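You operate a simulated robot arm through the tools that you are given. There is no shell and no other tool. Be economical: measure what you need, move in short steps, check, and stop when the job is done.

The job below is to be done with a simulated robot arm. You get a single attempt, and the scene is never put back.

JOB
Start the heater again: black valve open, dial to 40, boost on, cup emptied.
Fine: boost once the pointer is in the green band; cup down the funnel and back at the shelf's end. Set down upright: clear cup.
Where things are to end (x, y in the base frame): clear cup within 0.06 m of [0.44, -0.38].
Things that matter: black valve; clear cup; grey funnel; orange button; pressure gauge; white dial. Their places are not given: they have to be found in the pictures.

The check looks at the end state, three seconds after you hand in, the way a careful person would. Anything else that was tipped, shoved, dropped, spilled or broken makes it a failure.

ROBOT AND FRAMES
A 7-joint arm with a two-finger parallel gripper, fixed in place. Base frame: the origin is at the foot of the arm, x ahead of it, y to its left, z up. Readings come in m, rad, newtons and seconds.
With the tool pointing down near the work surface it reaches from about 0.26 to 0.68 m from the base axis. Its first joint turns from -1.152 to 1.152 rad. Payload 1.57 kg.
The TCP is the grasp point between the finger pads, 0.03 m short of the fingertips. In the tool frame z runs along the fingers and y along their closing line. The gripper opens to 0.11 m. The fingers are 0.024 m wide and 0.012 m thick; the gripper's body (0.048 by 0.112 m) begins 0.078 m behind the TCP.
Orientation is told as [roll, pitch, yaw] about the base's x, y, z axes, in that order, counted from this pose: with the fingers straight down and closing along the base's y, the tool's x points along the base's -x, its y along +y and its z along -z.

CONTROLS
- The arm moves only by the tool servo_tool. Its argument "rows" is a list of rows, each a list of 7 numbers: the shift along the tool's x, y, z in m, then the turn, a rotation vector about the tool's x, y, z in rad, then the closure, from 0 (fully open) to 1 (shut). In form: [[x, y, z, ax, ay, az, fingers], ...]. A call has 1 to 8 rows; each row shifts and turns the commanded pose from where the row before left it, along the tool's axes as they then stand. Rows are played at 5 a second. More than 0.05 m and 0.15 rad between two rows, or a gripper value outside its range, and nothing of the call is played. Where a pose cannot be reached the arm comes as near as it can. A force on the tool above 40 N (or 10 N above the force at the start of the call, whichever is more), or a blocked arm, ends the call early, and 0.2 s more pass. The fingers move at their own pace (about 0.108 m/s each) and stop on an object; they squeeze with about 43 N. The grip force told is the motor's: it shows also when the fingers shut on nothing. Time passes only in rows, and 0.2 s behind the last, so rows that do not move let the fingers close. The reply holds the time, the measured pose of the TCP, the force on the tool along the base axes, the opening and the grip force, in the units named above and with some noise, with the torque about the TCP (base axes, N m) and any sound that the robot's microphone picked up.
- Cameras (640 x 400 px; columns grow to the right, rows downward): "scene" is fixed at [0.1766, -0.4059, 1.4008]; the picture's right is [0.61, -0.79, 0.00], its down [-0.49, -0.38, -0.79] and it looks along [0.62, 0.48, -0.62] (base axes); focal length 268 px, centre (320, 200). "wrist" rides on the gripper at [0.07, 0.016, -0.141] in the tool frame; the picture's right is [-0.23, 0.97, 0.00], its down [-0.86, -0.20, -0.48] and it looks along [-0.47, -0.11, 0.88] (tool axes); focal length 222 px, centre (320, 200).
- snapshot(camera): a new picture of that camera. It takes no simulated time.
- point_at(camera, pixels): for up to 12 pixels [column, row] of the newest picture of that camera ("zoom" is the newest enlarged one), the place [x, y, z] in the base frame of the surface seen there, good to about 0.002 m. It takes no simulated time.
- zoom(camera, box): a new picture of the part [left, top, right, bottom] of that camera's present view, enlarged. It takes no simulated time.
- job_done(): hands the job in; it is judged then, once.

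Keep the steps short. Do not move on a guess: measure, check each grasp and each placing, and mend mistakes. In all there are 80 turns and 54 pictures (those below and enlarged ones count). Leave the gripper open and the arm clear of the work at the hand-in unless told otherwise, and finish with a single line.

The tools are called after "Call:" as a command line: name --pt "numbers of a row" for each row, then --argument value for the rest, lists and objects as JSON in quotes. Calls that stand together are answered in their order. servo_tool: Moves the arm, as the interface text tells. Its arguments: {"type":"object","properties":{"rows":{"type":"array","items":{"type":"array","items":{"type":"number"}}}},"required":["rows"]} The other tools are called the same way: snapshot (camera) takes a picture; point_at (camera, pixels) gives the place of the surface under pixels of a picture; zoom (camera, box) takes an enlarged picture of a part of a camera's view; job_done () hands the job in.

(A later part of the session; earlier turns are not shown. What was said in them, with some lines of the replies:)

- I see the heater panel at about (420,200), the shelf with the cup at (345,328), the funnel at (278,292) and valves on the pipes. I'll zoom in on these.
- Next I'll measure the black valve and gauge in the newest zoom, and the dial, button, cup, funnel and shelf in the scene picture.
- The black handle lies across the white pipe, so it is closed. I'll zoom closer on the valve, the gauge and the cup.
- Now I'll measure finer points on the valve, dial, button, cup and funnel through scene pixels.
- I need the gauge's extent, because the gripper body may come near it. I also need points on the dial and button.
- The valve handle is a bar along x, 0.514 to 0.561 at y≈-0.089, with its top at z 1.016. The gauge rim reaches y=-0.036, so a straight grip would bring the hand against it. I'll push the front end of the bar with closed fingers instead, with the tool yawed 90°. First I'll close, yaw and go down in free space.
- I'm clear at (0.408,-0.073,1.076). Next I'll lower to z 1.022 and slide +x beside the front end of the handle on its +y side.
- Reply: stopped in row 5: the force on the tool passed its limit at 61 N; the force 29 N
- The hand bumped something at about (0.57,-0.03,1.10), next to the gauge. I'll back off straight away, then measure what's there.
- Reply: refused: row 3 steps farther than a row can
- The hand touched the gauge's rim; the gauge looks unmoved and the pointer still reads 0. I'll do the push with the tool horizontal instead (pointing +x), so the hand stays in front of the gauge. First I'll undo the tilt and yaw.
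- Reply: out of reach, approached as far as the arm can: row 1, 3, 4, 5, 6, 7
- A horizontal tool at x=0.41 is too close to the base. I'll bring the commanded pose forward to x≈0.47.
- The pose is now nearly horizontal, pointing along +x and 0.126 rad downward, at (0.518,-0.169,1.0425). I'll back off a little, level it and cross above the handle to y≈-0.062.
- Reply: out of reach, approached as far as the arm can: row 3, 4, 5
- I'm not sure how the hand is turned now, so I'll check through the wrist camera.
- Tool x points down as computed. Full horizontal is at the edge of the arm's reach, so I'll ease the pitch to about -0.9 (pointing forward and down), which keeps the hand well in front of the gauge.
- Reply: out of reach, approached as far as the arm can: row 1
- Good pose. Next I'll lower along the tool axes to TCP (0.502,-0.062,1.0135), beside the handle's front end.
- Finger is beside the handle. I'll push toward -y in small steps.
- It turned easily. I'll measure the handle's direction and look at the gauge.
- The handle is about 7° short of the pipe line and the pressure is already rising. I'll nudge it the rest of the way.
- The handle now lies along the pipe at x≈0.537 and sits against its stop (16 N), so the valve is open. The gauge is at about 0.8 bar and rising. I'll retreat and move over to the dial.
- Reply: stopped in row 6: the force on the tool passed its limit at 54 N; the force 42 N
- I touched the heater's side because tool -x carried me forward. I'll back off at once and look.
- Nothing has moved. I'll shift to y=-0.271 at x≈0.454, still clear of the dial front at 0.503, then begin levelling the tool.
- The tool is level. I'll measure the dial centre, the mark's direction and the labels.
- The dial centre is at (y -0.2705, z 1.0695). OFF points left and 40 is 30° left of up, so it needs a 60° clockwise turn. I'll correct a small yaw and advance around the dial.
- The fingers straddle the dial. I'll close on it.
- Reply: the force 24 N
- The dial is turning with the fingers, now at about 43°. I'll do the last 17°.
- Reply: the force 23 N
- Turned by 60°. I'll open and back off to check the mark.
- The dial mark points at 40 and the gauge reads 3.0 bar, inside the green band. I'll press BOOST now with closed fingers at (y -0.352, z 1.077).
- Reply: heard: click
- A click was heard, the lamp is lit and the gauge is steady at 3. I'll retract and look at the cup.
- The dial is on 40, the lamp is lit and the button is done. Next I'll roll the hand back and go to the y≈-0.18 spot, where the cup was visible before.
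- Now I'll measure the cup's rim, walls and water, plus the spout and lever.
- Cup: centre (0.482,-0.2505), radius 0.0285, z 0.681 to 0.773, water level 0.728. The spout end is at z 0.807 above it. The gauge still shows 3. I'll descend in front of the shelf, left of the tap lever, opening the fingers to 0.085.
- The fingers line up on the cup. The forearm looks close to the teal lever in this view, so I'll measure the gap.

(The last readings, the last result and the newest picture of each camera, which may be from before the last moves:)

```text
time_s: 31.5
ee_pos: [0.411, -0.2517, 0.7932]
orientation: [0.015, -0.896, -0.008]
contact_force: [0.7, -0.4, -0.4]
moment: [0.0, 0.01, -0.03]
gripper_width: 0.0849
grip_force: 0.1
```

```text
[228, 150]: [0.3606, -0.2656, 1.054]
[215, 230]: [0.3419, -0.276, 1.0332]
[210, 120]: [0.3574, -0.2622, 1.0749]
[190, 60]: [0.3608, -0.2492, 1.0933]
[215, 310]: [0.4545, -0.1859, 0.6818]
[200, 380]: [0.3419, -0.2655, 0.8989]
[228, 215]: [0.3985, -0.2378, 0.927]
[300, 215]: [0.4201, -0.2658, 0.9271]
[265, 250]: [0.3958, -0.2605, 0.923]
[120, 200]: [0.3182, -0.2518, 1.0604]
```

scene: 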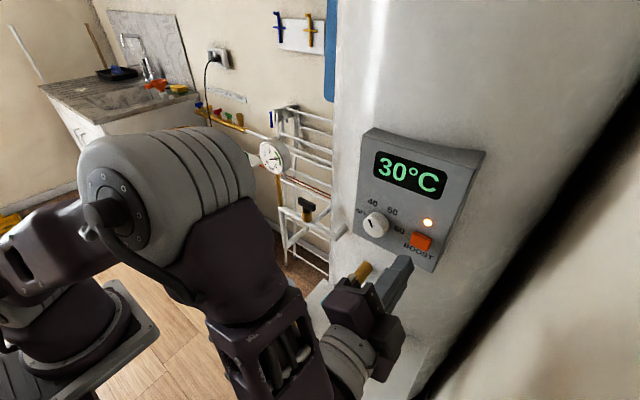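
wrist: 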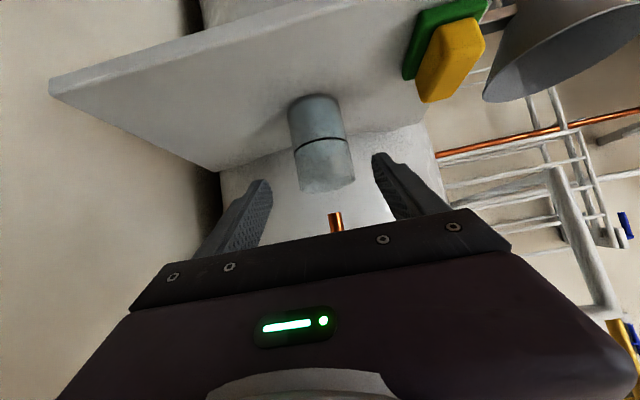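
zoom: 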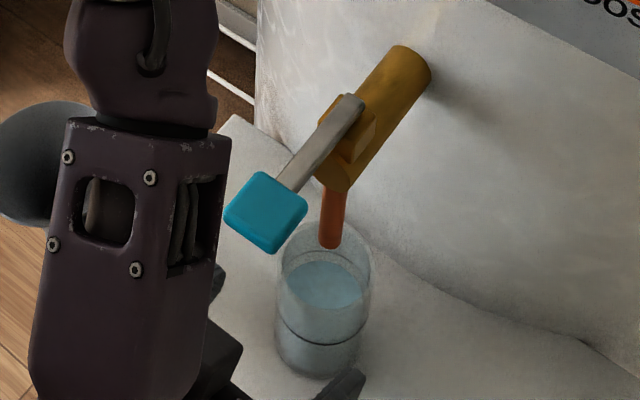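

Going straight in would bring the forearm into the teal lever. I'll approach from the empty right side of the shelf instead, with yaw about +0.7. First I'll back off, shift right and yaw in place.

Call:
servo_tool --pt "0 0 -0.03 0 0 0 0.227" --pt "0 -0.04 0 0 0 0 0.227" --pt "0 -0.04 0 0 0 0 0.227" --pt "0 0 0 -0.1096 0 -0.0871 0.227" --pt "0 0 0 -0.1096 0 -0.0871 0.227" --pt "0 0 0 -0.1096 0 -0.0871 0.227" --pt "0 0 0 -0.1096 0 -0.0871 0.227" --pt "0 0 0 -0.1096 0 -0.0871 0.227"

```text
time_s: 33.3
ee_pos: [0.3901, -0.3345, 0.8128]
orientation: [0.013, -0.903, 0.696]
contact_force: [-0.7, 0.5, 0.7]
moment: [-0.01, -0.01, -0.02]
gripper_width: 0.0849
grip_force: 0.0
```

Call:
servo_tool --pt "0 0 0 0 -0.15 0 0.227" --pt "0 0 0 0 -0.147 0 0.227" --pt "0.0137 0.0028 0.027 0 0 0 0.227" --pt "0.0138 0.0028 0.0271 0 0 0 0.227"

Call:
snapshot --camera "wrist"

Call:
snapshot --camera "scene"

```text
time_s: 34.3
ee_pos: [0.4163, -0.3032, 0.7629]
orientation: [0.026, -1.2, 0.679]
contact_force: [0.4, 0.3, 0.6]
moment: [-0.01, -0.02, -0.01]
gripper_width: 0.0851
grip_force: 0.0
```

```text
18 pictures are left
```

wrist: 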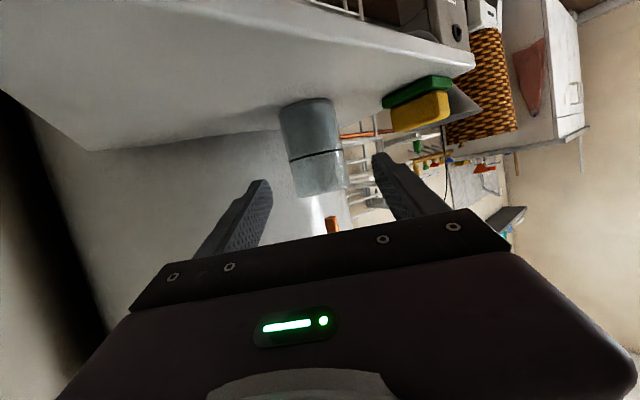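

```text
17 pictures are left
```

scene: 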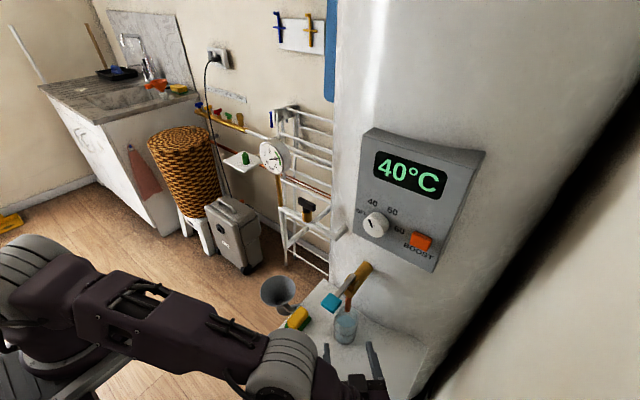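

The display now reads 40°C; I'll check the lamp later. The fingers are aimed at the cup, and I'll advance around it at z≈0.735.

Call:
servo_tool --pt "-0.0015 -0.0023 0.03 0 0 0 0.227" --pt "-0.0015 0 0.03 0 0 0 0.227" --pt "-0.0015 0 0.0286 0 0 0 0.227"

Call:
zoom --camera "scene" --box '[285, 260, 413, 340]'

Call:
zoom --camera "scene" --box '[340, 190, 468, 270]'

```text
time_s: 35.1
ee_pos: [0.482, -0.2489, 0.7357]
orientation: [0.025, -1.2, 0.68]
contact_force: [0.0, 0.0, 0.3]
moment: [0.04, 0.0, -0.02]
gripper_width: 0.0851
grip_force: 0.1
```

```text
5.00 times, centred on (349, 300) of scene
```

zoom: 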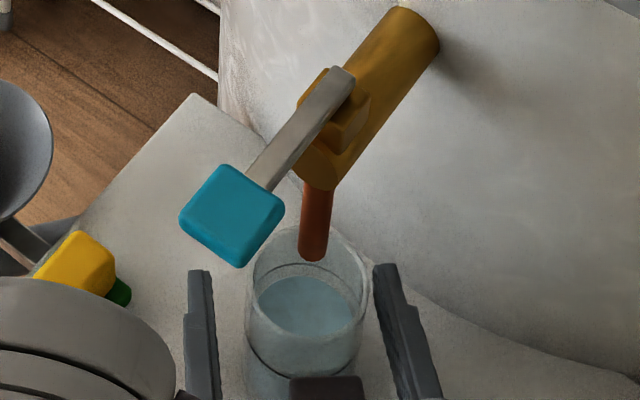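

```text
5.00 times, centred on (404, 230) of scene
```

zoom: 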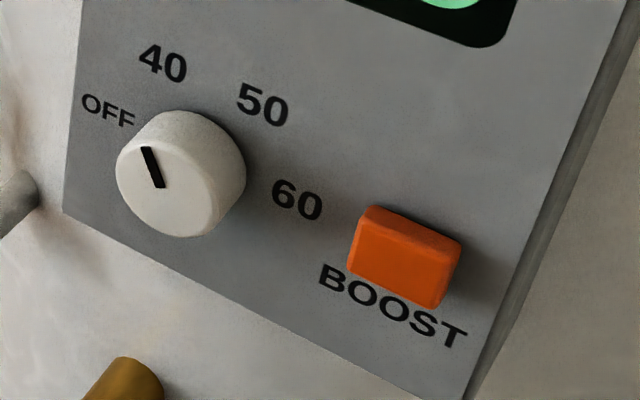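

The fingers straddle the cup evenly. I'll close gently, to slightly below the cup's width.

Call:
servo_tool --pt "0 -0.001 0 0 0 0 0.4" --pt "0 0 0 0 0 0 0.52" --pt "0 0 0 0 0 0 0.52" --pt "0 0 0 0 0 0 0.52"

```text
time_s: 36.1
ee_pos: [0.4814, -0.2492, 0.7349]
orientation: [0.024, -1.202, 0.68]
contact_force: [0.5, 0.8, 0.9]
moment: [0.01, -0.12, 0.04]
gripper_width: 0.0582
grip_force: 42.6
```

Gripped: width 0.058, 43 N. I'll lift 2 cm (rim stays below the spout) and draw the cup straight back out, gently.

Call:
servo_tool --pt "-0.0093 0 -0.0036 0 0 0 0.52" --pt "-0.0093 0 -0.0036 0 0 0 0.52" --pt "0.009 0 -0.0233 0 0 0 0.52" --pt "0.009 0 -0.0233 0 0 0 0.52" --pt "0.009 0 -0.0233 0 0 0 0.52" --pt "0.009 0 -0.0233 0 0 0 0.52"

Call:
zoom --camera "scene" --box '[255, 260, 447, 380]'

```text
time_s: 37.5
ee_pos: [0.4064, -0.3164, 0.7563]
orientation: [0.027, -1.201, 0.679]
contact_force: [-0.7, -0.1, -1.3]
moment: [0.0, -0.02, -0.02]
gripper_width: 0.0579
grip_force: 42.7
```

```text
3.33 times, centred on (351, 320) of scene
```

zoom: 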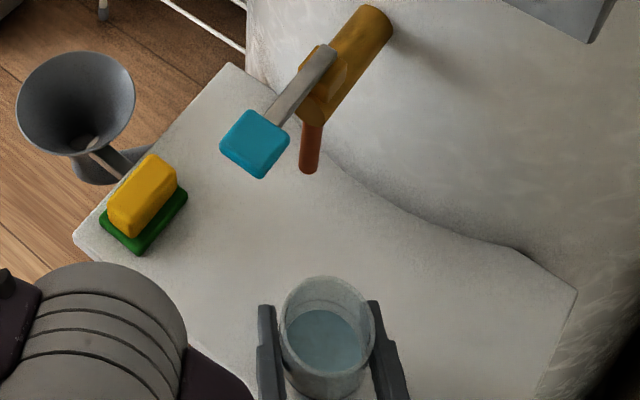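

The cup is upright with its water in it. I'll carry it forward of the lever toward the funnel in gentle steps, below the lever height.

Call:
servo_tool --pt "-0.0184 0.0238 0.0068 0 0 0 0.52" --pt "-0.0184 0.0238 0.0068 0 0 0 0.52" --pt "-0.0184 0.0238 0.0068 0 0 0 0.52" --pt "-0.0184 0.0238 0.0068 0 0 0 0.52"

Call:
servo_tool --pt "-0.0118 0.0135 0.0199 0 0 0 0.52" --pt "-0.0118 0.0135 0.0199 0 0 0 0.52" --pt "-0.0118 0.0135 0.0199 0 0 0 0.52" --pt "-0.0118 0.0135 0.0199 0 0 0 0.52"

Call:
snapshot --camera "scene"

```text
time_s: 38.5
ee_pos: [0.3849, -0.2104, 0.8158]
orientation: [0.026, -1.202, 0.683]
contact_force: [0.3, 0.2, -1.1]
moment: [-0.02, 0.01, 0.0]
gripper_width: 0.0577
grip_force: 43.0
```

```text
time_s: 39.5
ee_pos: [0.4526, -0.1413, 0.8386]
orientation: [0.039, -1.199, 0.67]
contact_force: [0.0, 0.1, -0.8]
moment: [-0.01, -0.03, 0.0]
gripper_width: 0.0579
grip_force: 42.9
out of reach, approached as far as the arm can: row 1, 2, 3, 4
```

```text
13 pictures are left
```

scene: 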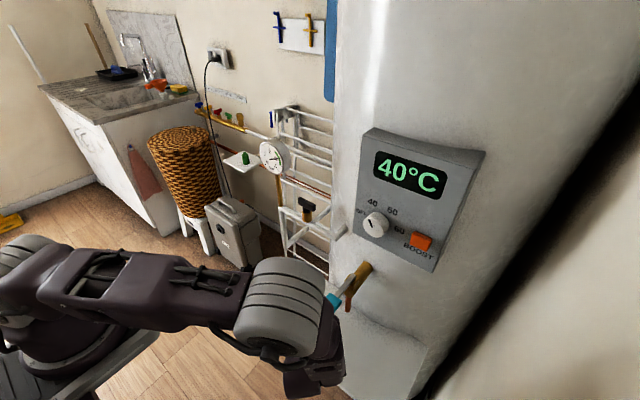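

Near the funnel this flat pitch is out of reach, and it brings the wrist near the lever. I'll pour by tipping the hand down past vertical instead, with the cup's top going away from the hand. First I'll reduce the pitch to -0.6, which tilts the cup only 34° (it would spill at about 57°), while moving away from the lever.

Call:
servo_tool --pt "-0.003 0.0255 0.0078 0 0.1 0 0.52" --pt "-0.0038 0.0255 0.0074 0 0.15 0 0.52" --pt "-0.005 0.0255 0.0066 0 0.15 0 0.52" --pt "-0.006 0.0255 0.0057 0 0.1 0 0.52"

Call:
snapshot --camera "scene"

```text
time_s: 40.0
ee_pos: [0.4501, -0.1313, 0.8357]
orientation: [0.051, -1.041, 0.648]
contact_force: [8.3, -3.6, -25.2]
moment: [2.82, -0.3, 1.07]
gripper_width: 0.0581
grip_force: 42.6
out of reach, approached as far as the arm can: row 1, 2
stopped in row 2: the force on the tool passed its limit at 66 N (the readings are from after the stop); the commanded pose is now the measured one
```

```text
12 pictures are left
```

scene: 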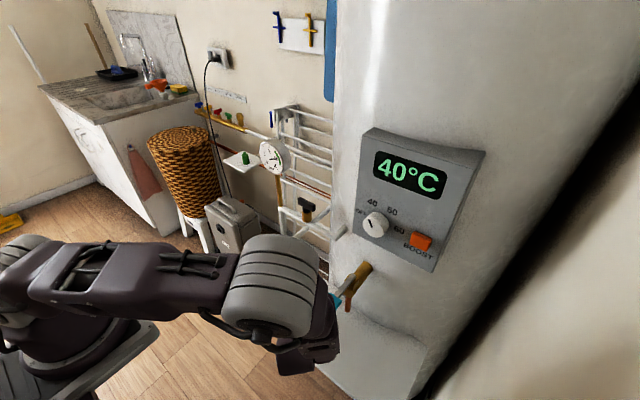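

The back of the hand is touching the teal lever from below, at about (0.41,-0.23,0.925). I'll lower a little and back out toward where I came from.

Call:
servo_tool --pt "0.0129 0 0.0076 0 0 0 0.52" --pt "0.0257 -0.004 -0.034 0 0 0 0.52" --pt "0.0257 -0.004 -0.034 0 0 0 0.52"

Call:
zoom --camera "scene" --box '[255, 240, 415, 340]'

```text
time_s: 40.8
ee_pos: [0.3871, -0.1916, 0.8129]
orientation: [0.044, -1.046, 0.657]
contact_force: [0.9, -0.4, -0.7]
moment: [0.0, 0.02, 0.0]
gripper_width: 0.0576
grip_force: 43.1
```

```text
4.00 times, centred on (335, 290) of scene
```

zoom: 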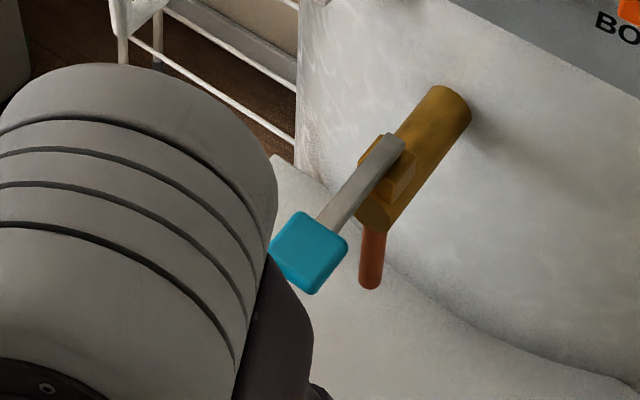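

The lever is where it was (tip at about (332,302)) and no water is running. I'll yaw the hand back to 0 here, shifting left, which swings the wrist away from the lever.

Call:
servo_tool --pt "0 0.008 0 0.1143 0 0.0661 0.52" --pt "0 0.008 0 0.1143 0 0.0661 0.52" --pt "0 0.008 0 0.1143 0 0.0661 0.52" --pt "0 0.008 0 0.1143 0 0.0661 0.52" --pt "0 0.008 0 0.1143 0 0.0661 0.52" --pt "0 0.02 0 0 0.1 0 0.52" --pt "0 0.02 0 0 0.1 0 0.52"

```text
time_s: 42.4
ee_pos: [0.4229, -0.2179, 0.837]
orientation: [0.024, -0.833, 0.013]
contact_force: [0.6, -0.4, -1.5]
moment: [-0.04, 0.03, 0.0]
gripper_width: 0.0579
grip_force: 43.3
out of reach, approached as far as the arm can: row 1, 2, 3, 4
```

The pose moved out a little to (0.423,-0.218), free of contact. Now I'll slide left and slightly back, toward y≈-0.05.

Call:
servo_tool --pt "0.0067 0.03 -0.0074 0 0 0 0.52" --pt "0.0067 0.035 -0.0074 0 0 0 0.52" --pt "0 0.035 0 0 0 0 0.52" --pt "0 0.035 0 0 0.1 0 0.52" --pt "0 0.035 0 0 0.13 0 0.52"

Call:
snapshot --camera "scene"

```text
time_s: 43.6
ee_pos: [0.4215, -0.0553, 0.8398]
orientation: [0.023, -0.607, 0.017]
contact_force: [-0.2, 0.6, -1.8]
moment: [-0.02, 0.0, 0.0]
gripper_width: 0.0577
grip_force: 43.2
out of reach, approached as far as the arm can: row 4, 5
```

```text
10 pictures are left
```

scene: 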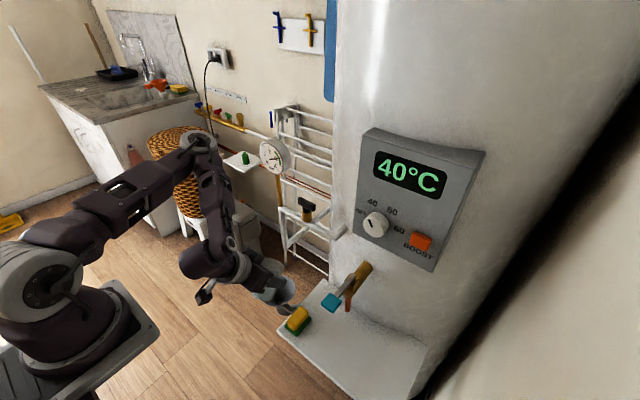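

The cup is near the funnel, tilted only 34°. To keep the hand clear of the pipes and gauge while tipping, I'll pour toward +y. I'll yaw 1.2 rad first, in place.

Call:
servo_tool --pt "0 0 0 -0.0855 0 -0.1232 0.52" --pt "0 0 0 -0.0855 0 -0.1232 0.52" --pt "0 0 0 -0.0855 0 -0.1232 0.52" --pt "0 0 0 -0.0855 0 -0.1232 0.52" --pt "0 0 0 -0.0855 0 -0.1232 0.52" --pt "0 0 0 -0.0855 0 -0.1232 0.52" --pt "0 0 0 -0.0855 0 -0.1232 0.52" --pt "0 0 0 -0.0855 0 -0.1232 0.52"

```text
time_s: 45.4
ee_pos: [0.4221, -0.0513, 0.841]
orientation: [0.013, -0.622, 1.23]
contact_force: [-0.4, 0.3, -1.5]
moment: [-0.01, 0.01, -0.02]
gripper_width: 0.0575
grip_force: 42.9
```

Yaw 1.23 reached cleanly. I'll finish the yaw and tilt to -0.4 (47° in all, still below spilling), then shift so the lip is over the funnel centre.

Call:
servo_tool --pt "0 0 0 -0.0645 0 -0.093 0.52" --pt "0 0 0 -0.0645 0 -0.093 0.52" --pt "0 0 0 -0.0645 0 -0.093 0.52" --pt "0 0 0 0 0.11 0 0.52" --pt "0 0 0 0 0.11 0 0.52"

Call:
zoom --camera "scene" --box '[215, 220, 375, 320]'

```text
time_s: 46.6
ee_pos: [0.4468, -0.0456, 0.8384]
orientation: [0.003, -0.404, 1.574]
contact_force: [-0.1, 0.0, -0.7]
moment: [0.01, 0.02, -0.01]
gripper_width: 0.0577
grip_force: 42.6
out of reach, approached as far as the arm can: row 1, 2, 3
```

```text
4.00 times, centred on (295, 270) of scene
```

zoom: 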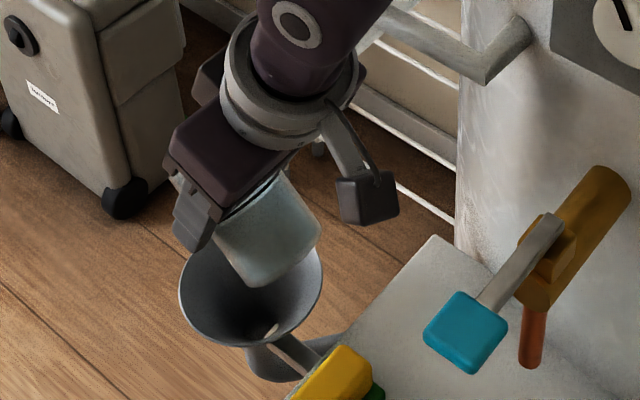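

The cup hangs above the funnel. I'll shift to y≈-0.082, z≈0.82, keeping the cup's base above the sponge, then tip in steps.

Call:
servo_tool --pt "0.02 0 0.0012 0 0 0 0.52" --pt "0.0202 0 0.0012 0 0 0 0.52" --pt "0 0 0 0 0.1 0 0.52" --pt "0 0 0 0 0.1 0 0.52" --pt "0 0 0 0 0.1 0 0.52" --pt "0 0 0 0 0.1 0 0.52"

Call:
zoom --camera "scene" --box '[215, 220, 375, 320]'

```text
time_s: 48.0
ee_pos: [0.448, -0.0827, 0.8195]
orientation: [0.006, -0.001, 1.575]
contact_force: [-1.2, -0.1, -1.9]
moment: [-0.01, -0.02, -0.01]
gripper_width: 0.0574
grip_force: 43.3
```

```text
4.00 times, centred on (295, 270) of scene
```

zoom: 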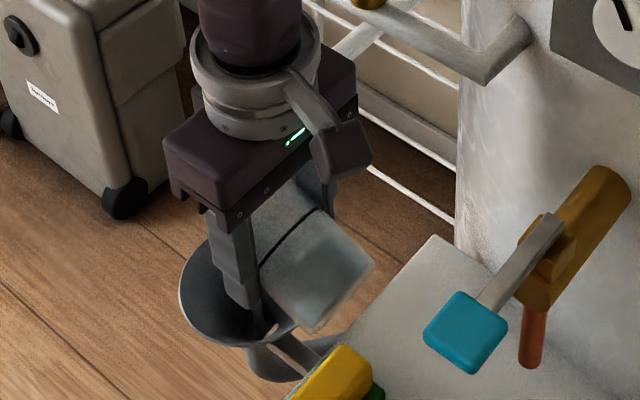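

Tilt is about 69°, so water is going into the funnel. I'll tip on to about 98° slowly, lowering slightly.

Call:
servo_tool --pt "0 0 0.004 0 0.08 0 0.52" --pt "0 0 0.004 0 0.08 0 0.52" --pt "0 0 0.004 0 0.08 0 0.52" --pt "0 0 0.004 0 0.08 0 0.52" --pt "0 0 0.004 0 0.1 0 0.52" --pt "0 0 0 0 0.1 0 0.52" --pt "0 0 0 0 0.08 0 0.52" --pt "0 0 0 0 0 0 0.52"

Call:
servo_tool --pt "0 0 0 0 0 0 0.52" --pt "0 0 0 0 0 0 0.52" --pt "0 0 0 0 0 0 0.52" --pt "0 0 0 0 0 0 0.52" --pt "0 0 0 0 0 0 0.52" --pt "0 0 0 0 0 0 0.52"

Call:
zoom --camera "scene" --box '[215, 220, 375, 320]'

```text
time_s: 49.8
ee_pos: [0.4488, -0.0841, 0.8011]
orientation: [0.006, 0.597, 1.578]
contact_force: [0.7, -0.5, -0.3]
moment: [0.02, -0.01, 0.03]
gripper_width: 0.0568
grip_force: 43.2
```

```text
time_s: 51.2
ee_pos: [0.4486, -0.0843, 0.7998]
orientation: [0.006, 0.596, 1.576]
contact_force: [-0.8, -0.1, -0.2]
moment: [0.01, -0.03, -0.02]
gripper_width: 0.057
grip_force: 42.9
```

```text
4.00 times, centred on (295, 270) of scene
```

zoom: 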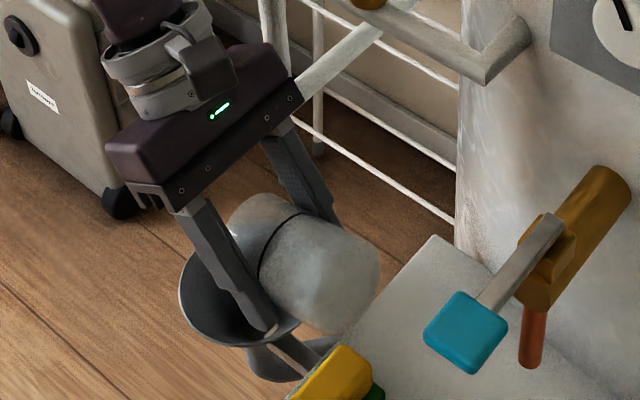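

Tilt is 103° and the weight reading dropped by about 1.5 N, so the cup is empty. I'll rise and bring the hand back to vertical, then go up.

Call:
servo_tool --pt "0 0 -0.01 0 -0.15 0 0.52" --pt "0 0 -0.01 0 -0.15 0 0.52" --pt "0 0 -0.01 0 -0.15 0 0.52" --pt "0 0.02 -0.02 0 -0.15 0 0.52" --pt "0 0.02 -0.03 0 0 0 0.52" --pt "0 0 -0.04 0 0 0 0.52" --pt "0 0 -0.04 0 0 0 0.52" --pt "0 0 -0.04 0 0 0 0.52"

Call:
servo_tool --pt "0 0 -0.04 0 0 0 0.52" --pt "0 0 -0.04 0 0 0 0.52" --pt "0.04 0 0 0 0 0 0.52" --pt "0.04 0 0 0 0 0 0.52" --pt "0.045 0 0 0 0 0 0.52" --pt "0.045 0 0 0 0 0 0.52" --pt "0.045 0 0 0 0 0 0.52" --pt "0.045 0 0 0 0 0 0.52"

Call:
snapshot --camera "scene"

```text
time_s: 53.0
ee_pos: [0.4126, -0.0713, 0.9984]
orientation: [0.007, -0.005, 1.571]
contact_force: [-0.9, -0.3, -0.3]
moment: [0.02, 0.0, -0.05]
gripper_width: 0.0569
grip_force: 42.5
```

```text
time_s: 54.8
ee_pos: [0.4106, -0.3287, 1.0751]
orientation: [0.006, -0.004, 1.573]
contact_force: [0.1, -0.4, -0.9]
moment: [0.05, -0.01, -0.06]
gripper_width: 0.0572
grip_force: 43.5
```

```text
6 pictures are left
```

scene: 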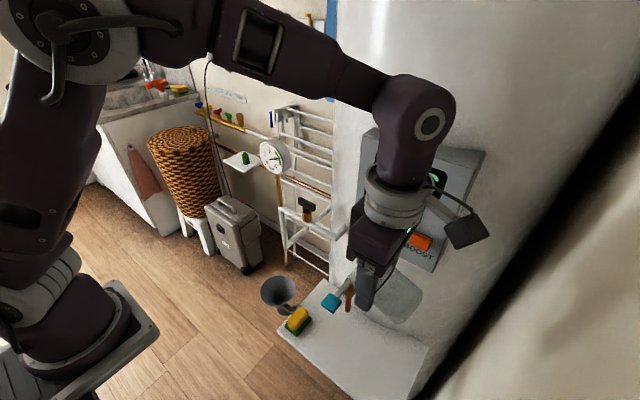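

Shelf, funnel and sponge look undisturbed. I'll yaw back to 0.3 and then pitch to -1.2 so the cup stands upright.

Call:
servo_tool --pt "0.005 0 0 0 0 0.15 0.52" --pt "0.005 0 0 0 0 0.15 0.52" --pt "0.005 0 0 0 0 0.15 0.52" --pt "0.005 0 0 0 0 0.15 0.52" --pt "0.005 0 0 0 0 0.15 0.52" --pt "0.005 0 0 0 0 0.15 0.52" --pt "0.005 0 0 0 0 0.15 0.52" --pt "0.005 0 0 0 0 0.15 0.52"

Call:
servo_tool --pt "0 -0.005 0 0 -0.15 0.07 0.52" --pt "0 -0.005 0 0 -0.15 0 0.52" --pt "0 -0.005 0 0 -0.15 0 0.52" --pt "0 -0.005 0 0 -0.15 0 0.52" --pt "0 0 0 0 -0.15 0 0.52" --pt "0 0 0 0 -0.15 0 0.52" --pt "0 0 0 0 -0.15 0 0.52" --pt "0 0 0 0 -0.15 0 0.52"

```text
time_s: 56.6
ee_pos: [0.3908, -0.3645, 1.0754]
orientation: [0.007, 0.006, 0.371]
contact_force: [0.5, -0.6, -0.7]
moment: [0.0, 0.02, -0.02]
gripper_width: 0.0566
grip_force: 42.7
```

```text
refused: row 1 steps farther than a row can; nothing moved
```

Call:
servo_tool --pt "0 -0.005 0 0 -0.15 0 0.52" --pt "0 -0.005 0 0 -0.15 0 0.52" --pt "0 -0.005 0 0 -0.15 0 0.52" --pt "0 -0.005 0 0 -0.15 0 0.52" --pt "0 0 0 0 -0.15 0 0.52" --pt "0 0 0 0 -0.15 0 0.52" --pt "0 0 0 0 -0.15 0 0.52" --pt "0 0 0 0 -0.15 0 0.52"

```text
time_s: 58.4
ee_pos: [0.3987, -0.381, 1.0754]
orientation: [0.011, -1.197, 0.365]
contact_force: [-0.2, -0.8, -1.2]
moment: [-0.02, -0.01, -0.01]
gripper_width: 0.0565
grip_force: 42.9
```

Cup upright over the shelf's end at (0.399,-0.381,1.075). I'll descend to z≈0.76 at x≈0.44.

Call:
servo_tool --pt "0.0399 -0.002 0.0214 0 0 0 0.52" --pt "0.0399 -0.002 0.0214 0 0 0 0.52" --pt "0.0399 -0.002 0.0214 0 0 0 0.52" --pt "0.0399 -0.002 0.0214 0 0 0 0.52" --pt "0.0399 -0.002 0.0214 0 0 0 0.52" --pt "0.0399 -0.002 0.0214 0 0 0 0.52" --pt "0.0399 -0.002 0.0214 0 0 0 0.52"

Call:
zoom --camera "scene" --box '[300, 280, 460, 380]'

```text
time_s: 60.0
ee_pos: [0.4402, -0.381, 0.7587]
orientation: [0.015, -1.197, 0.361]
contact_force: [0.1, -1.2, -1.1]
moment: [-0.02, -0.01, 0.01]
gripper_width: 0.0565
grip_force: 43.2
```

```text
4.00 times, centred on (380, 330) of scene
```

zoom: 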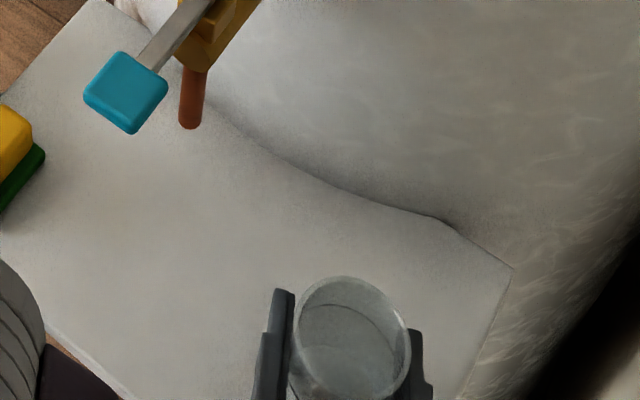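

Cup is empty. I'll check where the shelf's edges are before lowering, and measure the rim to see whether it's level.

Call:
point_at --camera "zoom" --pixels '[[505, 275], [462, 385], [480, 330], [468, 360], [120, 392], [345, 278], [297, 335], [408, 340], [345, 300], [440, 330], [350, 370]]'

```text
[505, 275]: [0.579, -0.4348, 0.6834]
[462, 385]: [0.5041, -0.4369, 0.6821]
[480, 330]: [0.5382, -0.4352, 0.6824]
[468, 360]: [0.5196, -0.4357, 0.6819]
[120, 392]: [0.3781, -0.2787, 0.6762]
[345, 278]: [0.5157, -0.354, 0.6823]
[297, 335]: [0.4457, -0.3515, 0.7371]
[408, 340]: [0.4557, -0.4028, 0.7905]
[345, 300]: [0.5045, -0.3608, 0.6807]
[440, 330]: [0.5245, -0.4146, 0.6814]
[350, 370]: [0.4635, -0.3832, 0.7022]
```

The shelf reaches y=-0.436, so the cup fits with room to spare. I'll lower to z≈0.736, where it was gripped, watching the force.

Call:
servo_tool --pt "0.0093 0.002 0.0036 0 0 0 0.52" --pt "0.0065 0.002 0.0025 0 0 0 0.52" --pt "0.0033 0 0.0013 0 0 0 0.52" --pt "0.0019 0 0.0007 0 0 0 0.52"

```text
time_s: 61.0
ee_pos: [0.4367, -0.3765, 0.7395]
orientation: [0.009, -1.201, 0.367]
contact_force: [-5.8, 1.6, 20.7]
moment: [0.11, 0.1, 0.11]
gripper_width: 0.0565
grip_force: 43.0
```

The cup is on the shelf (20 N upward at z 0.7395). I'll relieve the press by 1.5 mm, then open slowly.

Call:
servo_tool --pt "-0.0014 0 -0.0005 0 0 0 0.52" --pt "0 0 0 0 0 0 0.47" --pt "0 0 0 0 0 0 0.44" --pt "0 0 0 0 0 0 0.35" --pt "0 0 0 0 0 0 0.22" --pt "0 0 0 0 0 0 0.22"

Call:
zoom --camera "scene" --box '[300, 290, 460, 390]'

```text
time_s: 62.4
ee_pos: [0.4365, -0.3748, 0.7401]
orientation: [0.016, -1.195, 0.359]
contact_force: [-0.1, -0.4, 0.0]
moment: [0.02, 0.01, 0.04]
gripper_width: 0.086
grip_force: 0.0
```

```text
4.00 times, centred on (380, 340) of scene
```

zoom: 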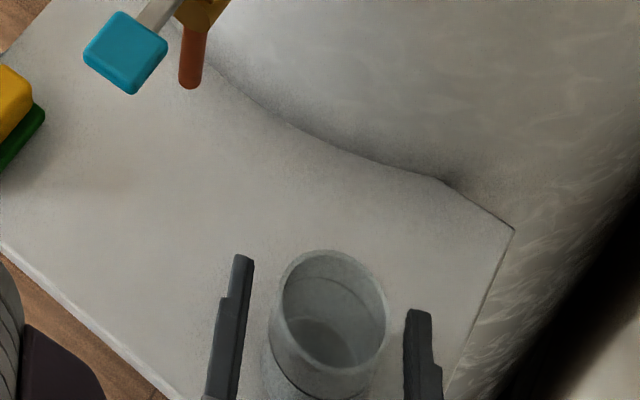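

The cup stands upright and empty with the fingers clear on both sides. I'll back out along the tool axis and then rise.

Call:
servo_tool --pt "0 0 -0.03 0 0 0 0.22" --pt "0 0 -0.03 0 0 0 0.22" --pt "0 0 -0.03 0 0 0 0.22" --pt "0 0 -0.03 0 0 0 0.1" --pt "-0.04 0 -0.02 0 0 0 0" --pt "-0.04 0 -0.02 0 0 0 0" --pt "-0.04 0 -0.02 0 0 0 0"

Call:
snapshot --camera "scene"

Call:
point_at --camera "scene" --pixels '[[371, 375], [382, 365], [382, 388], [397, 372], [428, 222], [374, 226]]'

```text
time_s: 64.0
ee_pos: [0.3523, -0.4093, 0.9028]
orientation: [0.046, -1.196, 0.33]
contact_force: [0.0, 0.0, 0.3]
moment: [-0.05, 0.02, -0.05]
gripper_width: 0.1103
grip_force: 0.2
out of reach, approached as far as the arm can: row 4
```

```text
3 pictures are left
```

scene: 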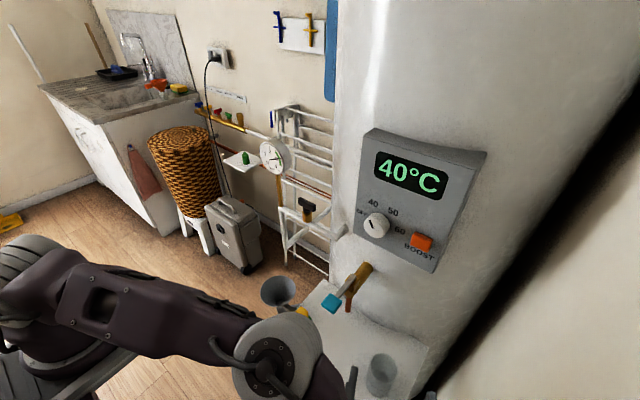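

```text
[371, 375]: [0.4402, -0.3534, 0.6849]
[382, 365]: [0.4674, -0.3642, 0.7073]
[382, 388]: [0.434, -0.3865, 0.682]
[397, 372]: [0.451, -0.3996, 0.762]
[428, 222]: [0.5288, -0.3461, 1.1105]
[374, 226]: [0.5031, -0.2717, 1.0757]
```

The cup stands at about (0.44,-0.376), within the target. The lamp was lit after the press and went out as the display reached the set 40°C. I'll check the button's depth, the dial and the gauge once more.

Call:
point_at --camera "scene" --pixels '[[422, 241], [418, 239], [426, 243], [421, 237]]'

Call:
zoom --camera "scene" --box '[250, 120, 458, 250]'

```text
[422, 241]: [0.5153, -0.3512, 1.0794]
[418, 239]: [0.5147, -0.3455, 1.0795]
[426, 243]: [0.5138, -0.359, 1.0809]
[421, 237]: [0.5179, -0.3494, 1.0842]
```

```text
3.08 times, centred on (354, 185) of scene
```

zoom: 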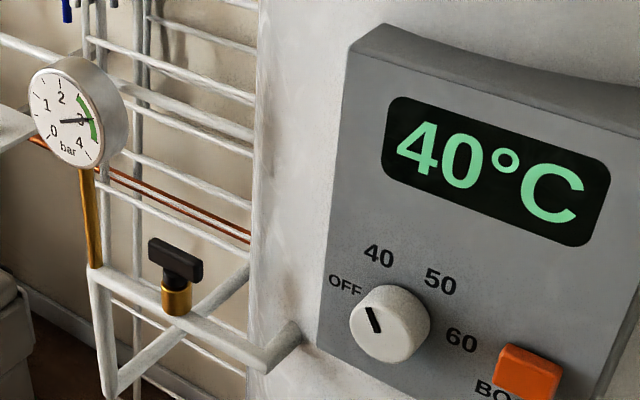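

Valve along the pipe, gauge steady at 3 bar, dial at 40, display at 40°C after the boost, empty cup upright at the shelf's end, and the gripper open and clear. I'm handing in.

Call:
job_done

```text
The job is handed in.
```

I handed the job in with the black valve open, dial at 40, boost pressed at 3 bar and the emptied cup upright near (0.44, -0.38); the boost lamp went out once the display reached 40°C, and on the way the hand bumped the gauge rim, heater side and tap lever, with no change seen in the pictures.
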